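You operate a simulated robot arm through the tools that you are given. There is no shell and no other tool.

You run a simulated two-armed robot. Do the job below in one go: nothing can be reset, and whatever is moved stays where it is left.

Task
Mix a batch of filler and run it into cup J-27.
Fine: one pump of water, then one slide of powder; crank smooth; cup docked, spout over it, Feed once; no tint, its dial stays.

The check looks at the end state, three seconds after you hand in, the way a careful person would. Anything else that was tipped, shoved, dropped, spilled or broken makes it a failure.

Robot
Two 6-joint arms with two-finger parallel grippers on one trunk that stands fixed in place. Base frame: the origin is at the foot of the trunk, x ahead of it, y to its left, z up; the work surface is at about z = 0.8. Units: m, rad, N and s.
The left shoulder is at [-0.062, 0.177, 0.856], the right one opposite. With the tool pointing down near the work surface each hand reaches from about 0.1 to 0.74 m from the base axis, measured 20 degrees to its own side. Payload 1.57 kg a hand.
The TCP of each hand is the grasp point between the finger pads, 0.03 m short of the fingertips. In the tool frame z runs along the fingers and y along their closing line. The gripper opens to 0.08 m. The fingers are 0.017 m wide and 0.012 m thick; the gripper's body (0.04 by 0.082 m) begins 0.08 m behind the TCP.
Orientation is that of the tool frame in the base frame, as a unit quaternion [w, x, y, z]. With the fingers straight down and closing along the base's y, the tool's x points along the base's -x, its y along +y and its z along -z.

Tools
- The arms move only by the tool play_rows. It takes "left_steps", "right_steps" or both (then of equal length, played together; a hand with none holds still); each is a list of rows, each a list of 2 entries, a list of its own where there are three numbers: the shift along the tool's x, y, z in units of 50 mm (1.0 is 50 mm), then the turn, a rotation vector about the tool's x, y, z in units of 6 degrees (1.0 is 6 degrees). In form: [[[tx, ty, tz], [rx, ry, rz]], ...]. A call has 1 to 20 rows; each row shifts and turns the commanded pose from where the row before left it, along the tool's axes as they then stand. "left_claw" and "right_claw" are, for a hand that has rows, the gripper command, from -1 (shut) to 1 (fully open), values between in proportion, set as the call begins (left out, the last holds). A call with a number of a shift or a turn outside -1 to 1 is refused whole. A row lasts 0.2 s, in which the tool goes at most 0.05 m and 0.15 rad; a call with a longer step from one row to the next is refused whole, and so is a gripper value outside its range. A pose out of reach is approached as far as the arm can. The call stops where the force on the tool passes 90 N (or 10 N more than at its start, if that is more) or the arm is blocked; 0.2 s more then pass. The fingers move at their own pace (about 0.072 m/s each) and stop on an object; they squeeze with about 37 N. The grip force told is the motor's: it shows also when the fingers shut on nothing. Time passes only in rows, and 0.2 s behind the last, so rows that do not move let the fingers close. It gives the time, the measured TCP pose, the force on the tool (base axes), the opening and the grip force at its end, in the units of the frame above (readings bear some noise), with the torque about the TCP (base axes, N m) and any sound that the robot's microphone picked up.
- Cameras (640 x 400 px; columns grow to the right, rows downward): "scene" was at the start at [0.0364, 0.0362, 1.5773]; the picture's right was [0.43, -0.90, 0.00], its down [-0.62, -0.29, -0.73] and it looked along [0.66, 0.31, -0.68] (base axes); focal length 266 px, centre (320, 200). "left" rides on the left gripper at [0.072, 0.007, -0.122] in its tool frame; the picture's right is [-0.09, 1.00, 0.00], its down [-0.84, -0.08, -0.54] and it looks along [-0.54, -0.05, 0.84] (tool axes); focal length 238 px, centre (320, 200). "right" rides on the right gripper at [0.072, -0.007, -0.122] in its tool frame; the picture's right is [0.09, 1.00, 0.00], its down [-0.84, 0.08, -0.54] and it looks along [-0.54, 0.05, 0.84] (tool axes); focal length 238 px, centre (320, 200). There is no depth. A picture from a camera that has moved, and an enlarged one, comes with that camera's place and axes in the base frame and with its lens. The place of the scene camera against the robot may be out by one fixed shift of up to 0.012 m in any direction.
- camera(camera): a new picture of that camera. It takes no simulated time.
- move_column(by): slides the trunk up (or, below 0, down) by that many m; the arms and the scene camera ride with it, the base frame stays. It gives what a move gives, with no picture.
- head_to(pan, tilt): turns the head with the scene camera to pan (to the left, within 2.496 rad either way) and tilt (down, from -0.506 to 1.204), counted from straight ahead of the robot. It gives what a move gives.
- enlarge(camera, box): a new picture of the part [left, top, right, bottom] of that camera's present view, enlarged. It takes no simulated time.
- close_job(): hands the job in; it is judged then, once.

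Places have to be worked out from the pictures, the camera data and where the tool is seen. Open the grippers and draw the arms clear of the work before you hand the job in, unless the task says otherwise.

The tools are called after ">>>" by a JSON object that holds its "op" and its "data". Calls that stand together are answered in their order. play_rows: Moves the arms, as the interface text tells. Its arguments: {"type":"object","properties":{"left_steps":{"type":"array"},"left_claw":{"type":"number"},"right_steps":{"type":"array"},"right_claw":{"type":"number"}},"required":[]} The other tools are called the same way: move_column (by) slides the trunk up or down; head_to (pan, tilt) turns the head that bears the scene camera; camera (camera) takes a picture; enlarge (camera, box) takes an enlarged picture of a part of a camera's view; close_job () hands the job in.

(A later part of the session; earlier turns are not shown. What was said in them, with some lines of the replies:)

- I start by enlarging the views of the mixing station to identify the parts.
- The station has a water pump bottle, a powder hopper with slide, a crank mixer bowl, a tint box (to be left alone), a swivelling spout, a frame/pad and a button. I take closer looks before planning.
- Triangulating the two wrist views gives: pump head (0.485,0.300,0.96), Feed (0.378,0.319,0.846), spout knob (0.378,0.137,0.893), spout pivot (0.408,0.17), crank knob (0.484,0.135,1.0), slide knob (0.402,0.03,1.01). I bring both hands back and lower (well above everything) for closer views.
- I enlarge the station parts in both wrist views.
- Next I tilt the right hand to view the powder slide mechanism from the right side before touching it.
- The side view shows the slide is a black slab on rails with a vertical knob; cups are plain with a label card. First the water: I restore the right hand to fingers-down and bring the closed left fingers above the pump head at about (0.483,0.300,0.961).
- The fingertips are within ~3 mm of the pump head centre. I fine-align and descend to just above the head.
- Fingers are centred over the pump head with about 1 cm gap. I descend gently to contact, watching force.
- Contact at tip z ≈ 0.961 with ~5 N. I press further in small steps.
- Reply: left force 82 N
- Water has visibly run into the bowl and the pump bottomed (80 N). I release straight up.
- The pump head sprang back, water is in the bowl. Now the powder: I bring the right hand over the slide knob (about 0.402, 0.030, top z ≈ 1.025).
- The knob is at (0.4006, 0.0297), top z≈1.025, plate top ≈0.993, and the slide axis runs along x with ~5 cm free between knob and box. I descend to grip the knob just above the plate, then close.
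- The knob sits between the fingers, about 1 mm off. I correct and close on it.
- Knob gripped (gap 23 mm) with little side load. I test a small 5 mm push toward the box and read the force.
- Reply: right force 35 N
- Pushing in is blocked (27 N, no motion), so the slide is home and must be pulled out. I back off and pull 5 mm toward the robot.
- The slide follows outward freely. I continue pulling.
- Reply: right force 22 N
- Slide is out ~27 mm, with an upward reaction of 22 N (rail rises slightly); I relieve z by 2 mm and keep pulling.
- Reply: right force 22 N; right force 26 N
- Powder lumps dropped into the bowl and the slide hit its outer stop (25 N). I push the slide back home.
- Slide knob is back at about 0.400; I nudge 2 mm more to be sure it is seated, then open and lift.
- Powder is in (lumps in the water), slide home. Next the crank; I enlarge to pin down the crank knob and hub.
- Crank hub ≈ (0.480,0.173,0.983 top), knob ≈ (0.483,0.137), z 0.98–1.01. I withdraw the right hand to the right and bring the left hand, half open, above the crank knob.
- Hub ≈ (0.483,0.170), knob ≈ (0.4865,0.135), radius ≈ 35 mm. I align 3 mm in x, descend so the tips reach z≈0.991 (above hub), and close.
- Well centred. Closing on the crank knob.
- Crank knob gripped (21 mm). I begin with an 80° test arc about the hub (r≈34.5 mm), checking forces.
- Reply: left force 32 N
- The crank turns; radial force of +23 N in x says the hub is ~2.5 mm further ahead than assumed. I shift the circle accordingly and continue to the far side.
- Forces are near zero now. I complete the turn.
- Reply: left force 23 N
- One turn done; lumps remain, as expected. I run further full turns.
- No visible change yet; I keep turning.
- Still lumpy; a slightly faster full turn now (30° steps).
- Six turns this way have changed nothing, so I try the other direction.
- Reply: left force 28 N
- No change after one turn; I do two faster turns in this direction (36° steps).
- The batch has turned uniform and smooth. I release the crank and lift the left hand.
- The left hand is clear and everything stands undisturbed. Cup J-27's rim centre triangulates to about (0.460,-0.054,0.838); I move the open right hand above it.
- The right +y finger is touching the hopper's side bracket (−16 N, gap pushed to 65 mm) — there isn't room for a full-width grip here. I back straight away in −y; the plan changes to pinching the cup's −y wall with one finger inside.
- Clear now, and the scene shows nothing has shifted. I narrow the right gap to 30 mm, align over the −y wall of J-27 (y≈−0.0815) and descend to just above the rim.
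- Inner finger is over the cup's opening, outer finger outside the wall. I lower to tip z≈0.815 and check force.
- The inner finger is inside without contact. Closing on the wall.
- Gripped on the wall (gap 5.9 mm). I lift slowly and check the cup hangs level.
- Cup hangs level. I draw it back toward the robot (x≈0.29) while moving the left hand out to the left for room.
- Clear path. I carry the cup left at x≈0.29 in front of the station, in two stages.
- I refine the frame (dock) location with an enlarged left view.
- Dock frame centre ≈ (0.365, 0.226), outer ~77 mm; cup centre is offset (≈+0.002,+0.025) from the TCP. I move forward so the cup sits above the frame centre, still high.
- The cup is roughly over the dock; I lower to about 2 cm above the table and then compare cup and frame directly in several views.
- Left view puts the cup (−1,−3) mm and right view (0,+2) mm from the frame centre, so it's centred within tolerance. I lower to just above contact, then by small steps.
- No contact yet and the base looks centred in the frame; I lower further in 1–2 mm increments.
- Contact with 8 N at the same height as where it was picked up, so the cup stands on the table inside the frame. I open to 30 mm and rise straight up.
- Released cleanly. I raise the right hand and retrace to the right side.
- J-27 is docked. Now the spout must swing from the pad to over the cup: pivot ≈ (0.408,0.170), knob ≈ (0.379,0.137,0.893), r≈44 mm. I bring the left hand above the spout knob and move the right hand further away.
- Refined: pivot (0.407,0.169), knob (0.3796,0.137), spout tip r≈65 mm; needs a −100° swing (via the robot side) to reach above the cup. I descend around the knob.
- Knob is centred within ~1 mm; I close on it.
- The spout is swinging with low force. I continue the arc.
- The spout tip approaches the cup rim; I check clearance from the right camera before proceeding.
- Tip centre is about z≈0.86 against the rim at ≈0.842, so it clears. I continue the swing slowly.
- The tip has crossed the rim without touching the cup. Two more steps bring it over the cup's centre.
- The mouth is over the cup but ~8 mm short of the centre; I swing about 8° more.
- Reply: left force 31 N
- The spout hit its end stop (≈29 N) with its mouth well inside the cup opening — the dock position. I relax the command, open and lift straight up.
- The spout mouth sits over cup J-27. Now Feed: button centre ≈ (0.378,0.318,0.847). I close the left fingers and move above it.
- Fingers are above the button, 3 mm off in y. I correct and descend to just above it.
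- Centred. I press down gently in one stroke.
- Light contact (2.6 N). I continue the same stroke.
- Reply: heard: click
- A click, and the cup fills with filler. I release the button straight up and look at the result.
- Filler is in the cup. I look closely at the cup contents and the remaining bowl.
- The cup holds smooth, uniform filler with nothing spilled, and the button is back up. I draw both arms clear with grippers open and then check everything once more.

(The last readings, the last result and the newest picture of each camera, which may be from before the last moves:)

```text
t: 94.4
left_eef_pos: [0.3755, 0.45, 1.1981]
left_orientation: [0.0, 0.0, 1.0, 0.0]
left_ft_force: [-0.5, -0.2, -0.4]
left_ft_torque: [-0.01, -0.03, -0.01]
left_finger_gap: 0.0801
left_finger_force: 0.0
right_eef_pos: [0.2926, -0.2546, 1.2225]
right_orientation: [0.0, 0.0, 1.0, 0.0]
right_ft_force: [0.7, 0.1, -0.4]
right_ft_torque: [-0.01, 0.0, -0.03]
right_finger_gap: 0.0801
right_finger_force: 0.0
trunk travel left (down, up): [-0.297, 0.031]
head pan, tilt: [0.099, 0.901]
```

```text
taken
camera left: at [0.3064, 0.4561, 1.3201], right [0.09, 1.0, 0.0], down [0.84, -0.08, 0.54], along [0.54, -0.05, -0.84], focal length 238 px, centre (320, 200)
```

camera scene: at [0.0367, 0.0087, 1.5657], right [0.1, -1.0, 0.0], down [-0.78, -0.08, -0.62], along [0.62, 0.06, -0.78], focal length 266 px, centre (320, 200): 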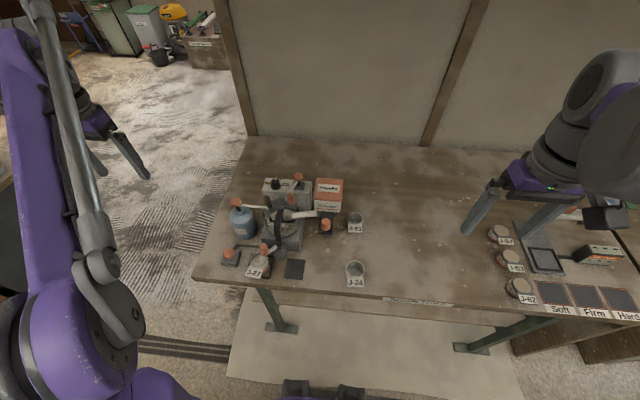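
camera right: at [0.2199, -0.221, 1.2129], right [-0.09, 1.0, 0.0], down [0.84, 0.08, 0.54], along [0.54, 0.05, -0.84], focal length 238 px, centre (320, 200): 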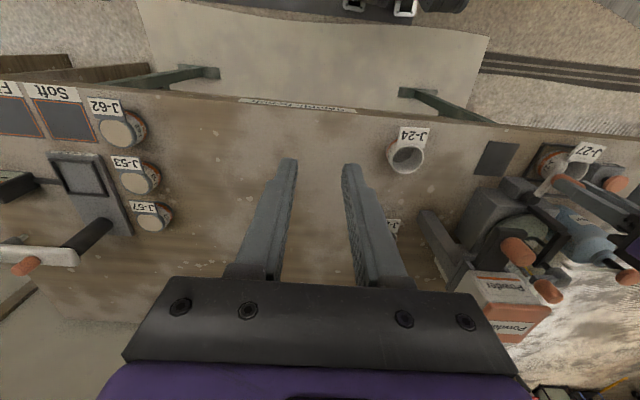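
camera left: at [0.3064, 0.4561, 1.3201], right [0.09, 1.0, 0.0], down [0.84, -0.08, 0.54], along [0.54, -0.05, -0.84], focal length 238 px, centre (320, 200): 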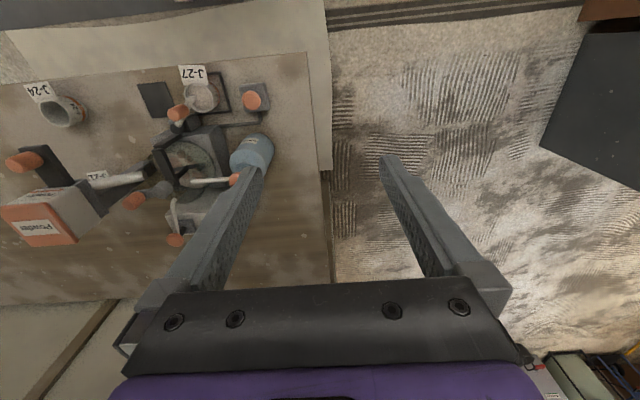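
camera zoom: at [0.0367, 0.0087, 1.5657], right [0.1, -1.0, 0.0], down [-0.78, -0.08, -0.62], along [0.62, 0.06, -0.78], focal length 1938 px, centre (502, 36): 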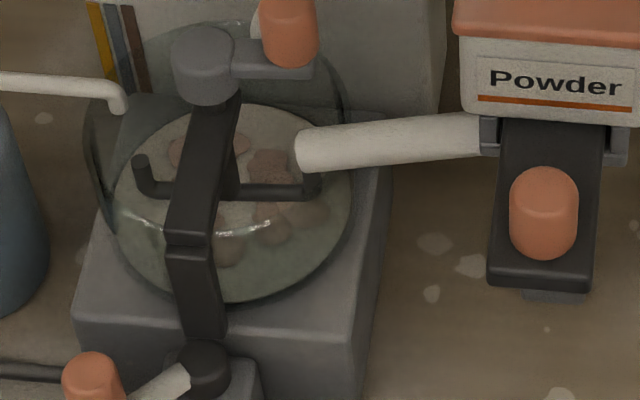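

The final views show J-27 docked and filled with smooth filler under the spout. The tint dial is untouched, J-21 and J-24 are standing where they were, the slide is home, and there are no spills. The bowl is drained except for a faint residue. Both grippers are open and clear, so I hand the job in.

>>> {"op": "close_job", "data": {}}

```text
The job is handed in.
```

Cup J-27 is filled with a smooth batch of filler and stands docked in its frame with the spout over it. I handed the job in, but I don't have the check's result.

- **Mix:** I gave one full pump of water, then one full slide of powder, with the slide pushed back home. The crank took six turns one way with no visible change. After three turns the other way, the batch turned uniform.
- **Feed:** I pressed Feed once, heard one click, and the cup filled with no spill visible.
- **Left alone:** the tint pump and dial were not touched, and cups J-21 and J-24 stand where they were.
- **Contact with the hopper:** while I was reaching for the cup, a right finger pressed against the powder hopper's side bracket at about 16 N. I backed off, and before-and-after pictures show the hopper did not move.
- **Residue in the bowl:** the drained bowl still shows faint lump shapes. The cup's surface looks smooth, but I could not see below it.

Both grippers are open and the arms are drawn clear.
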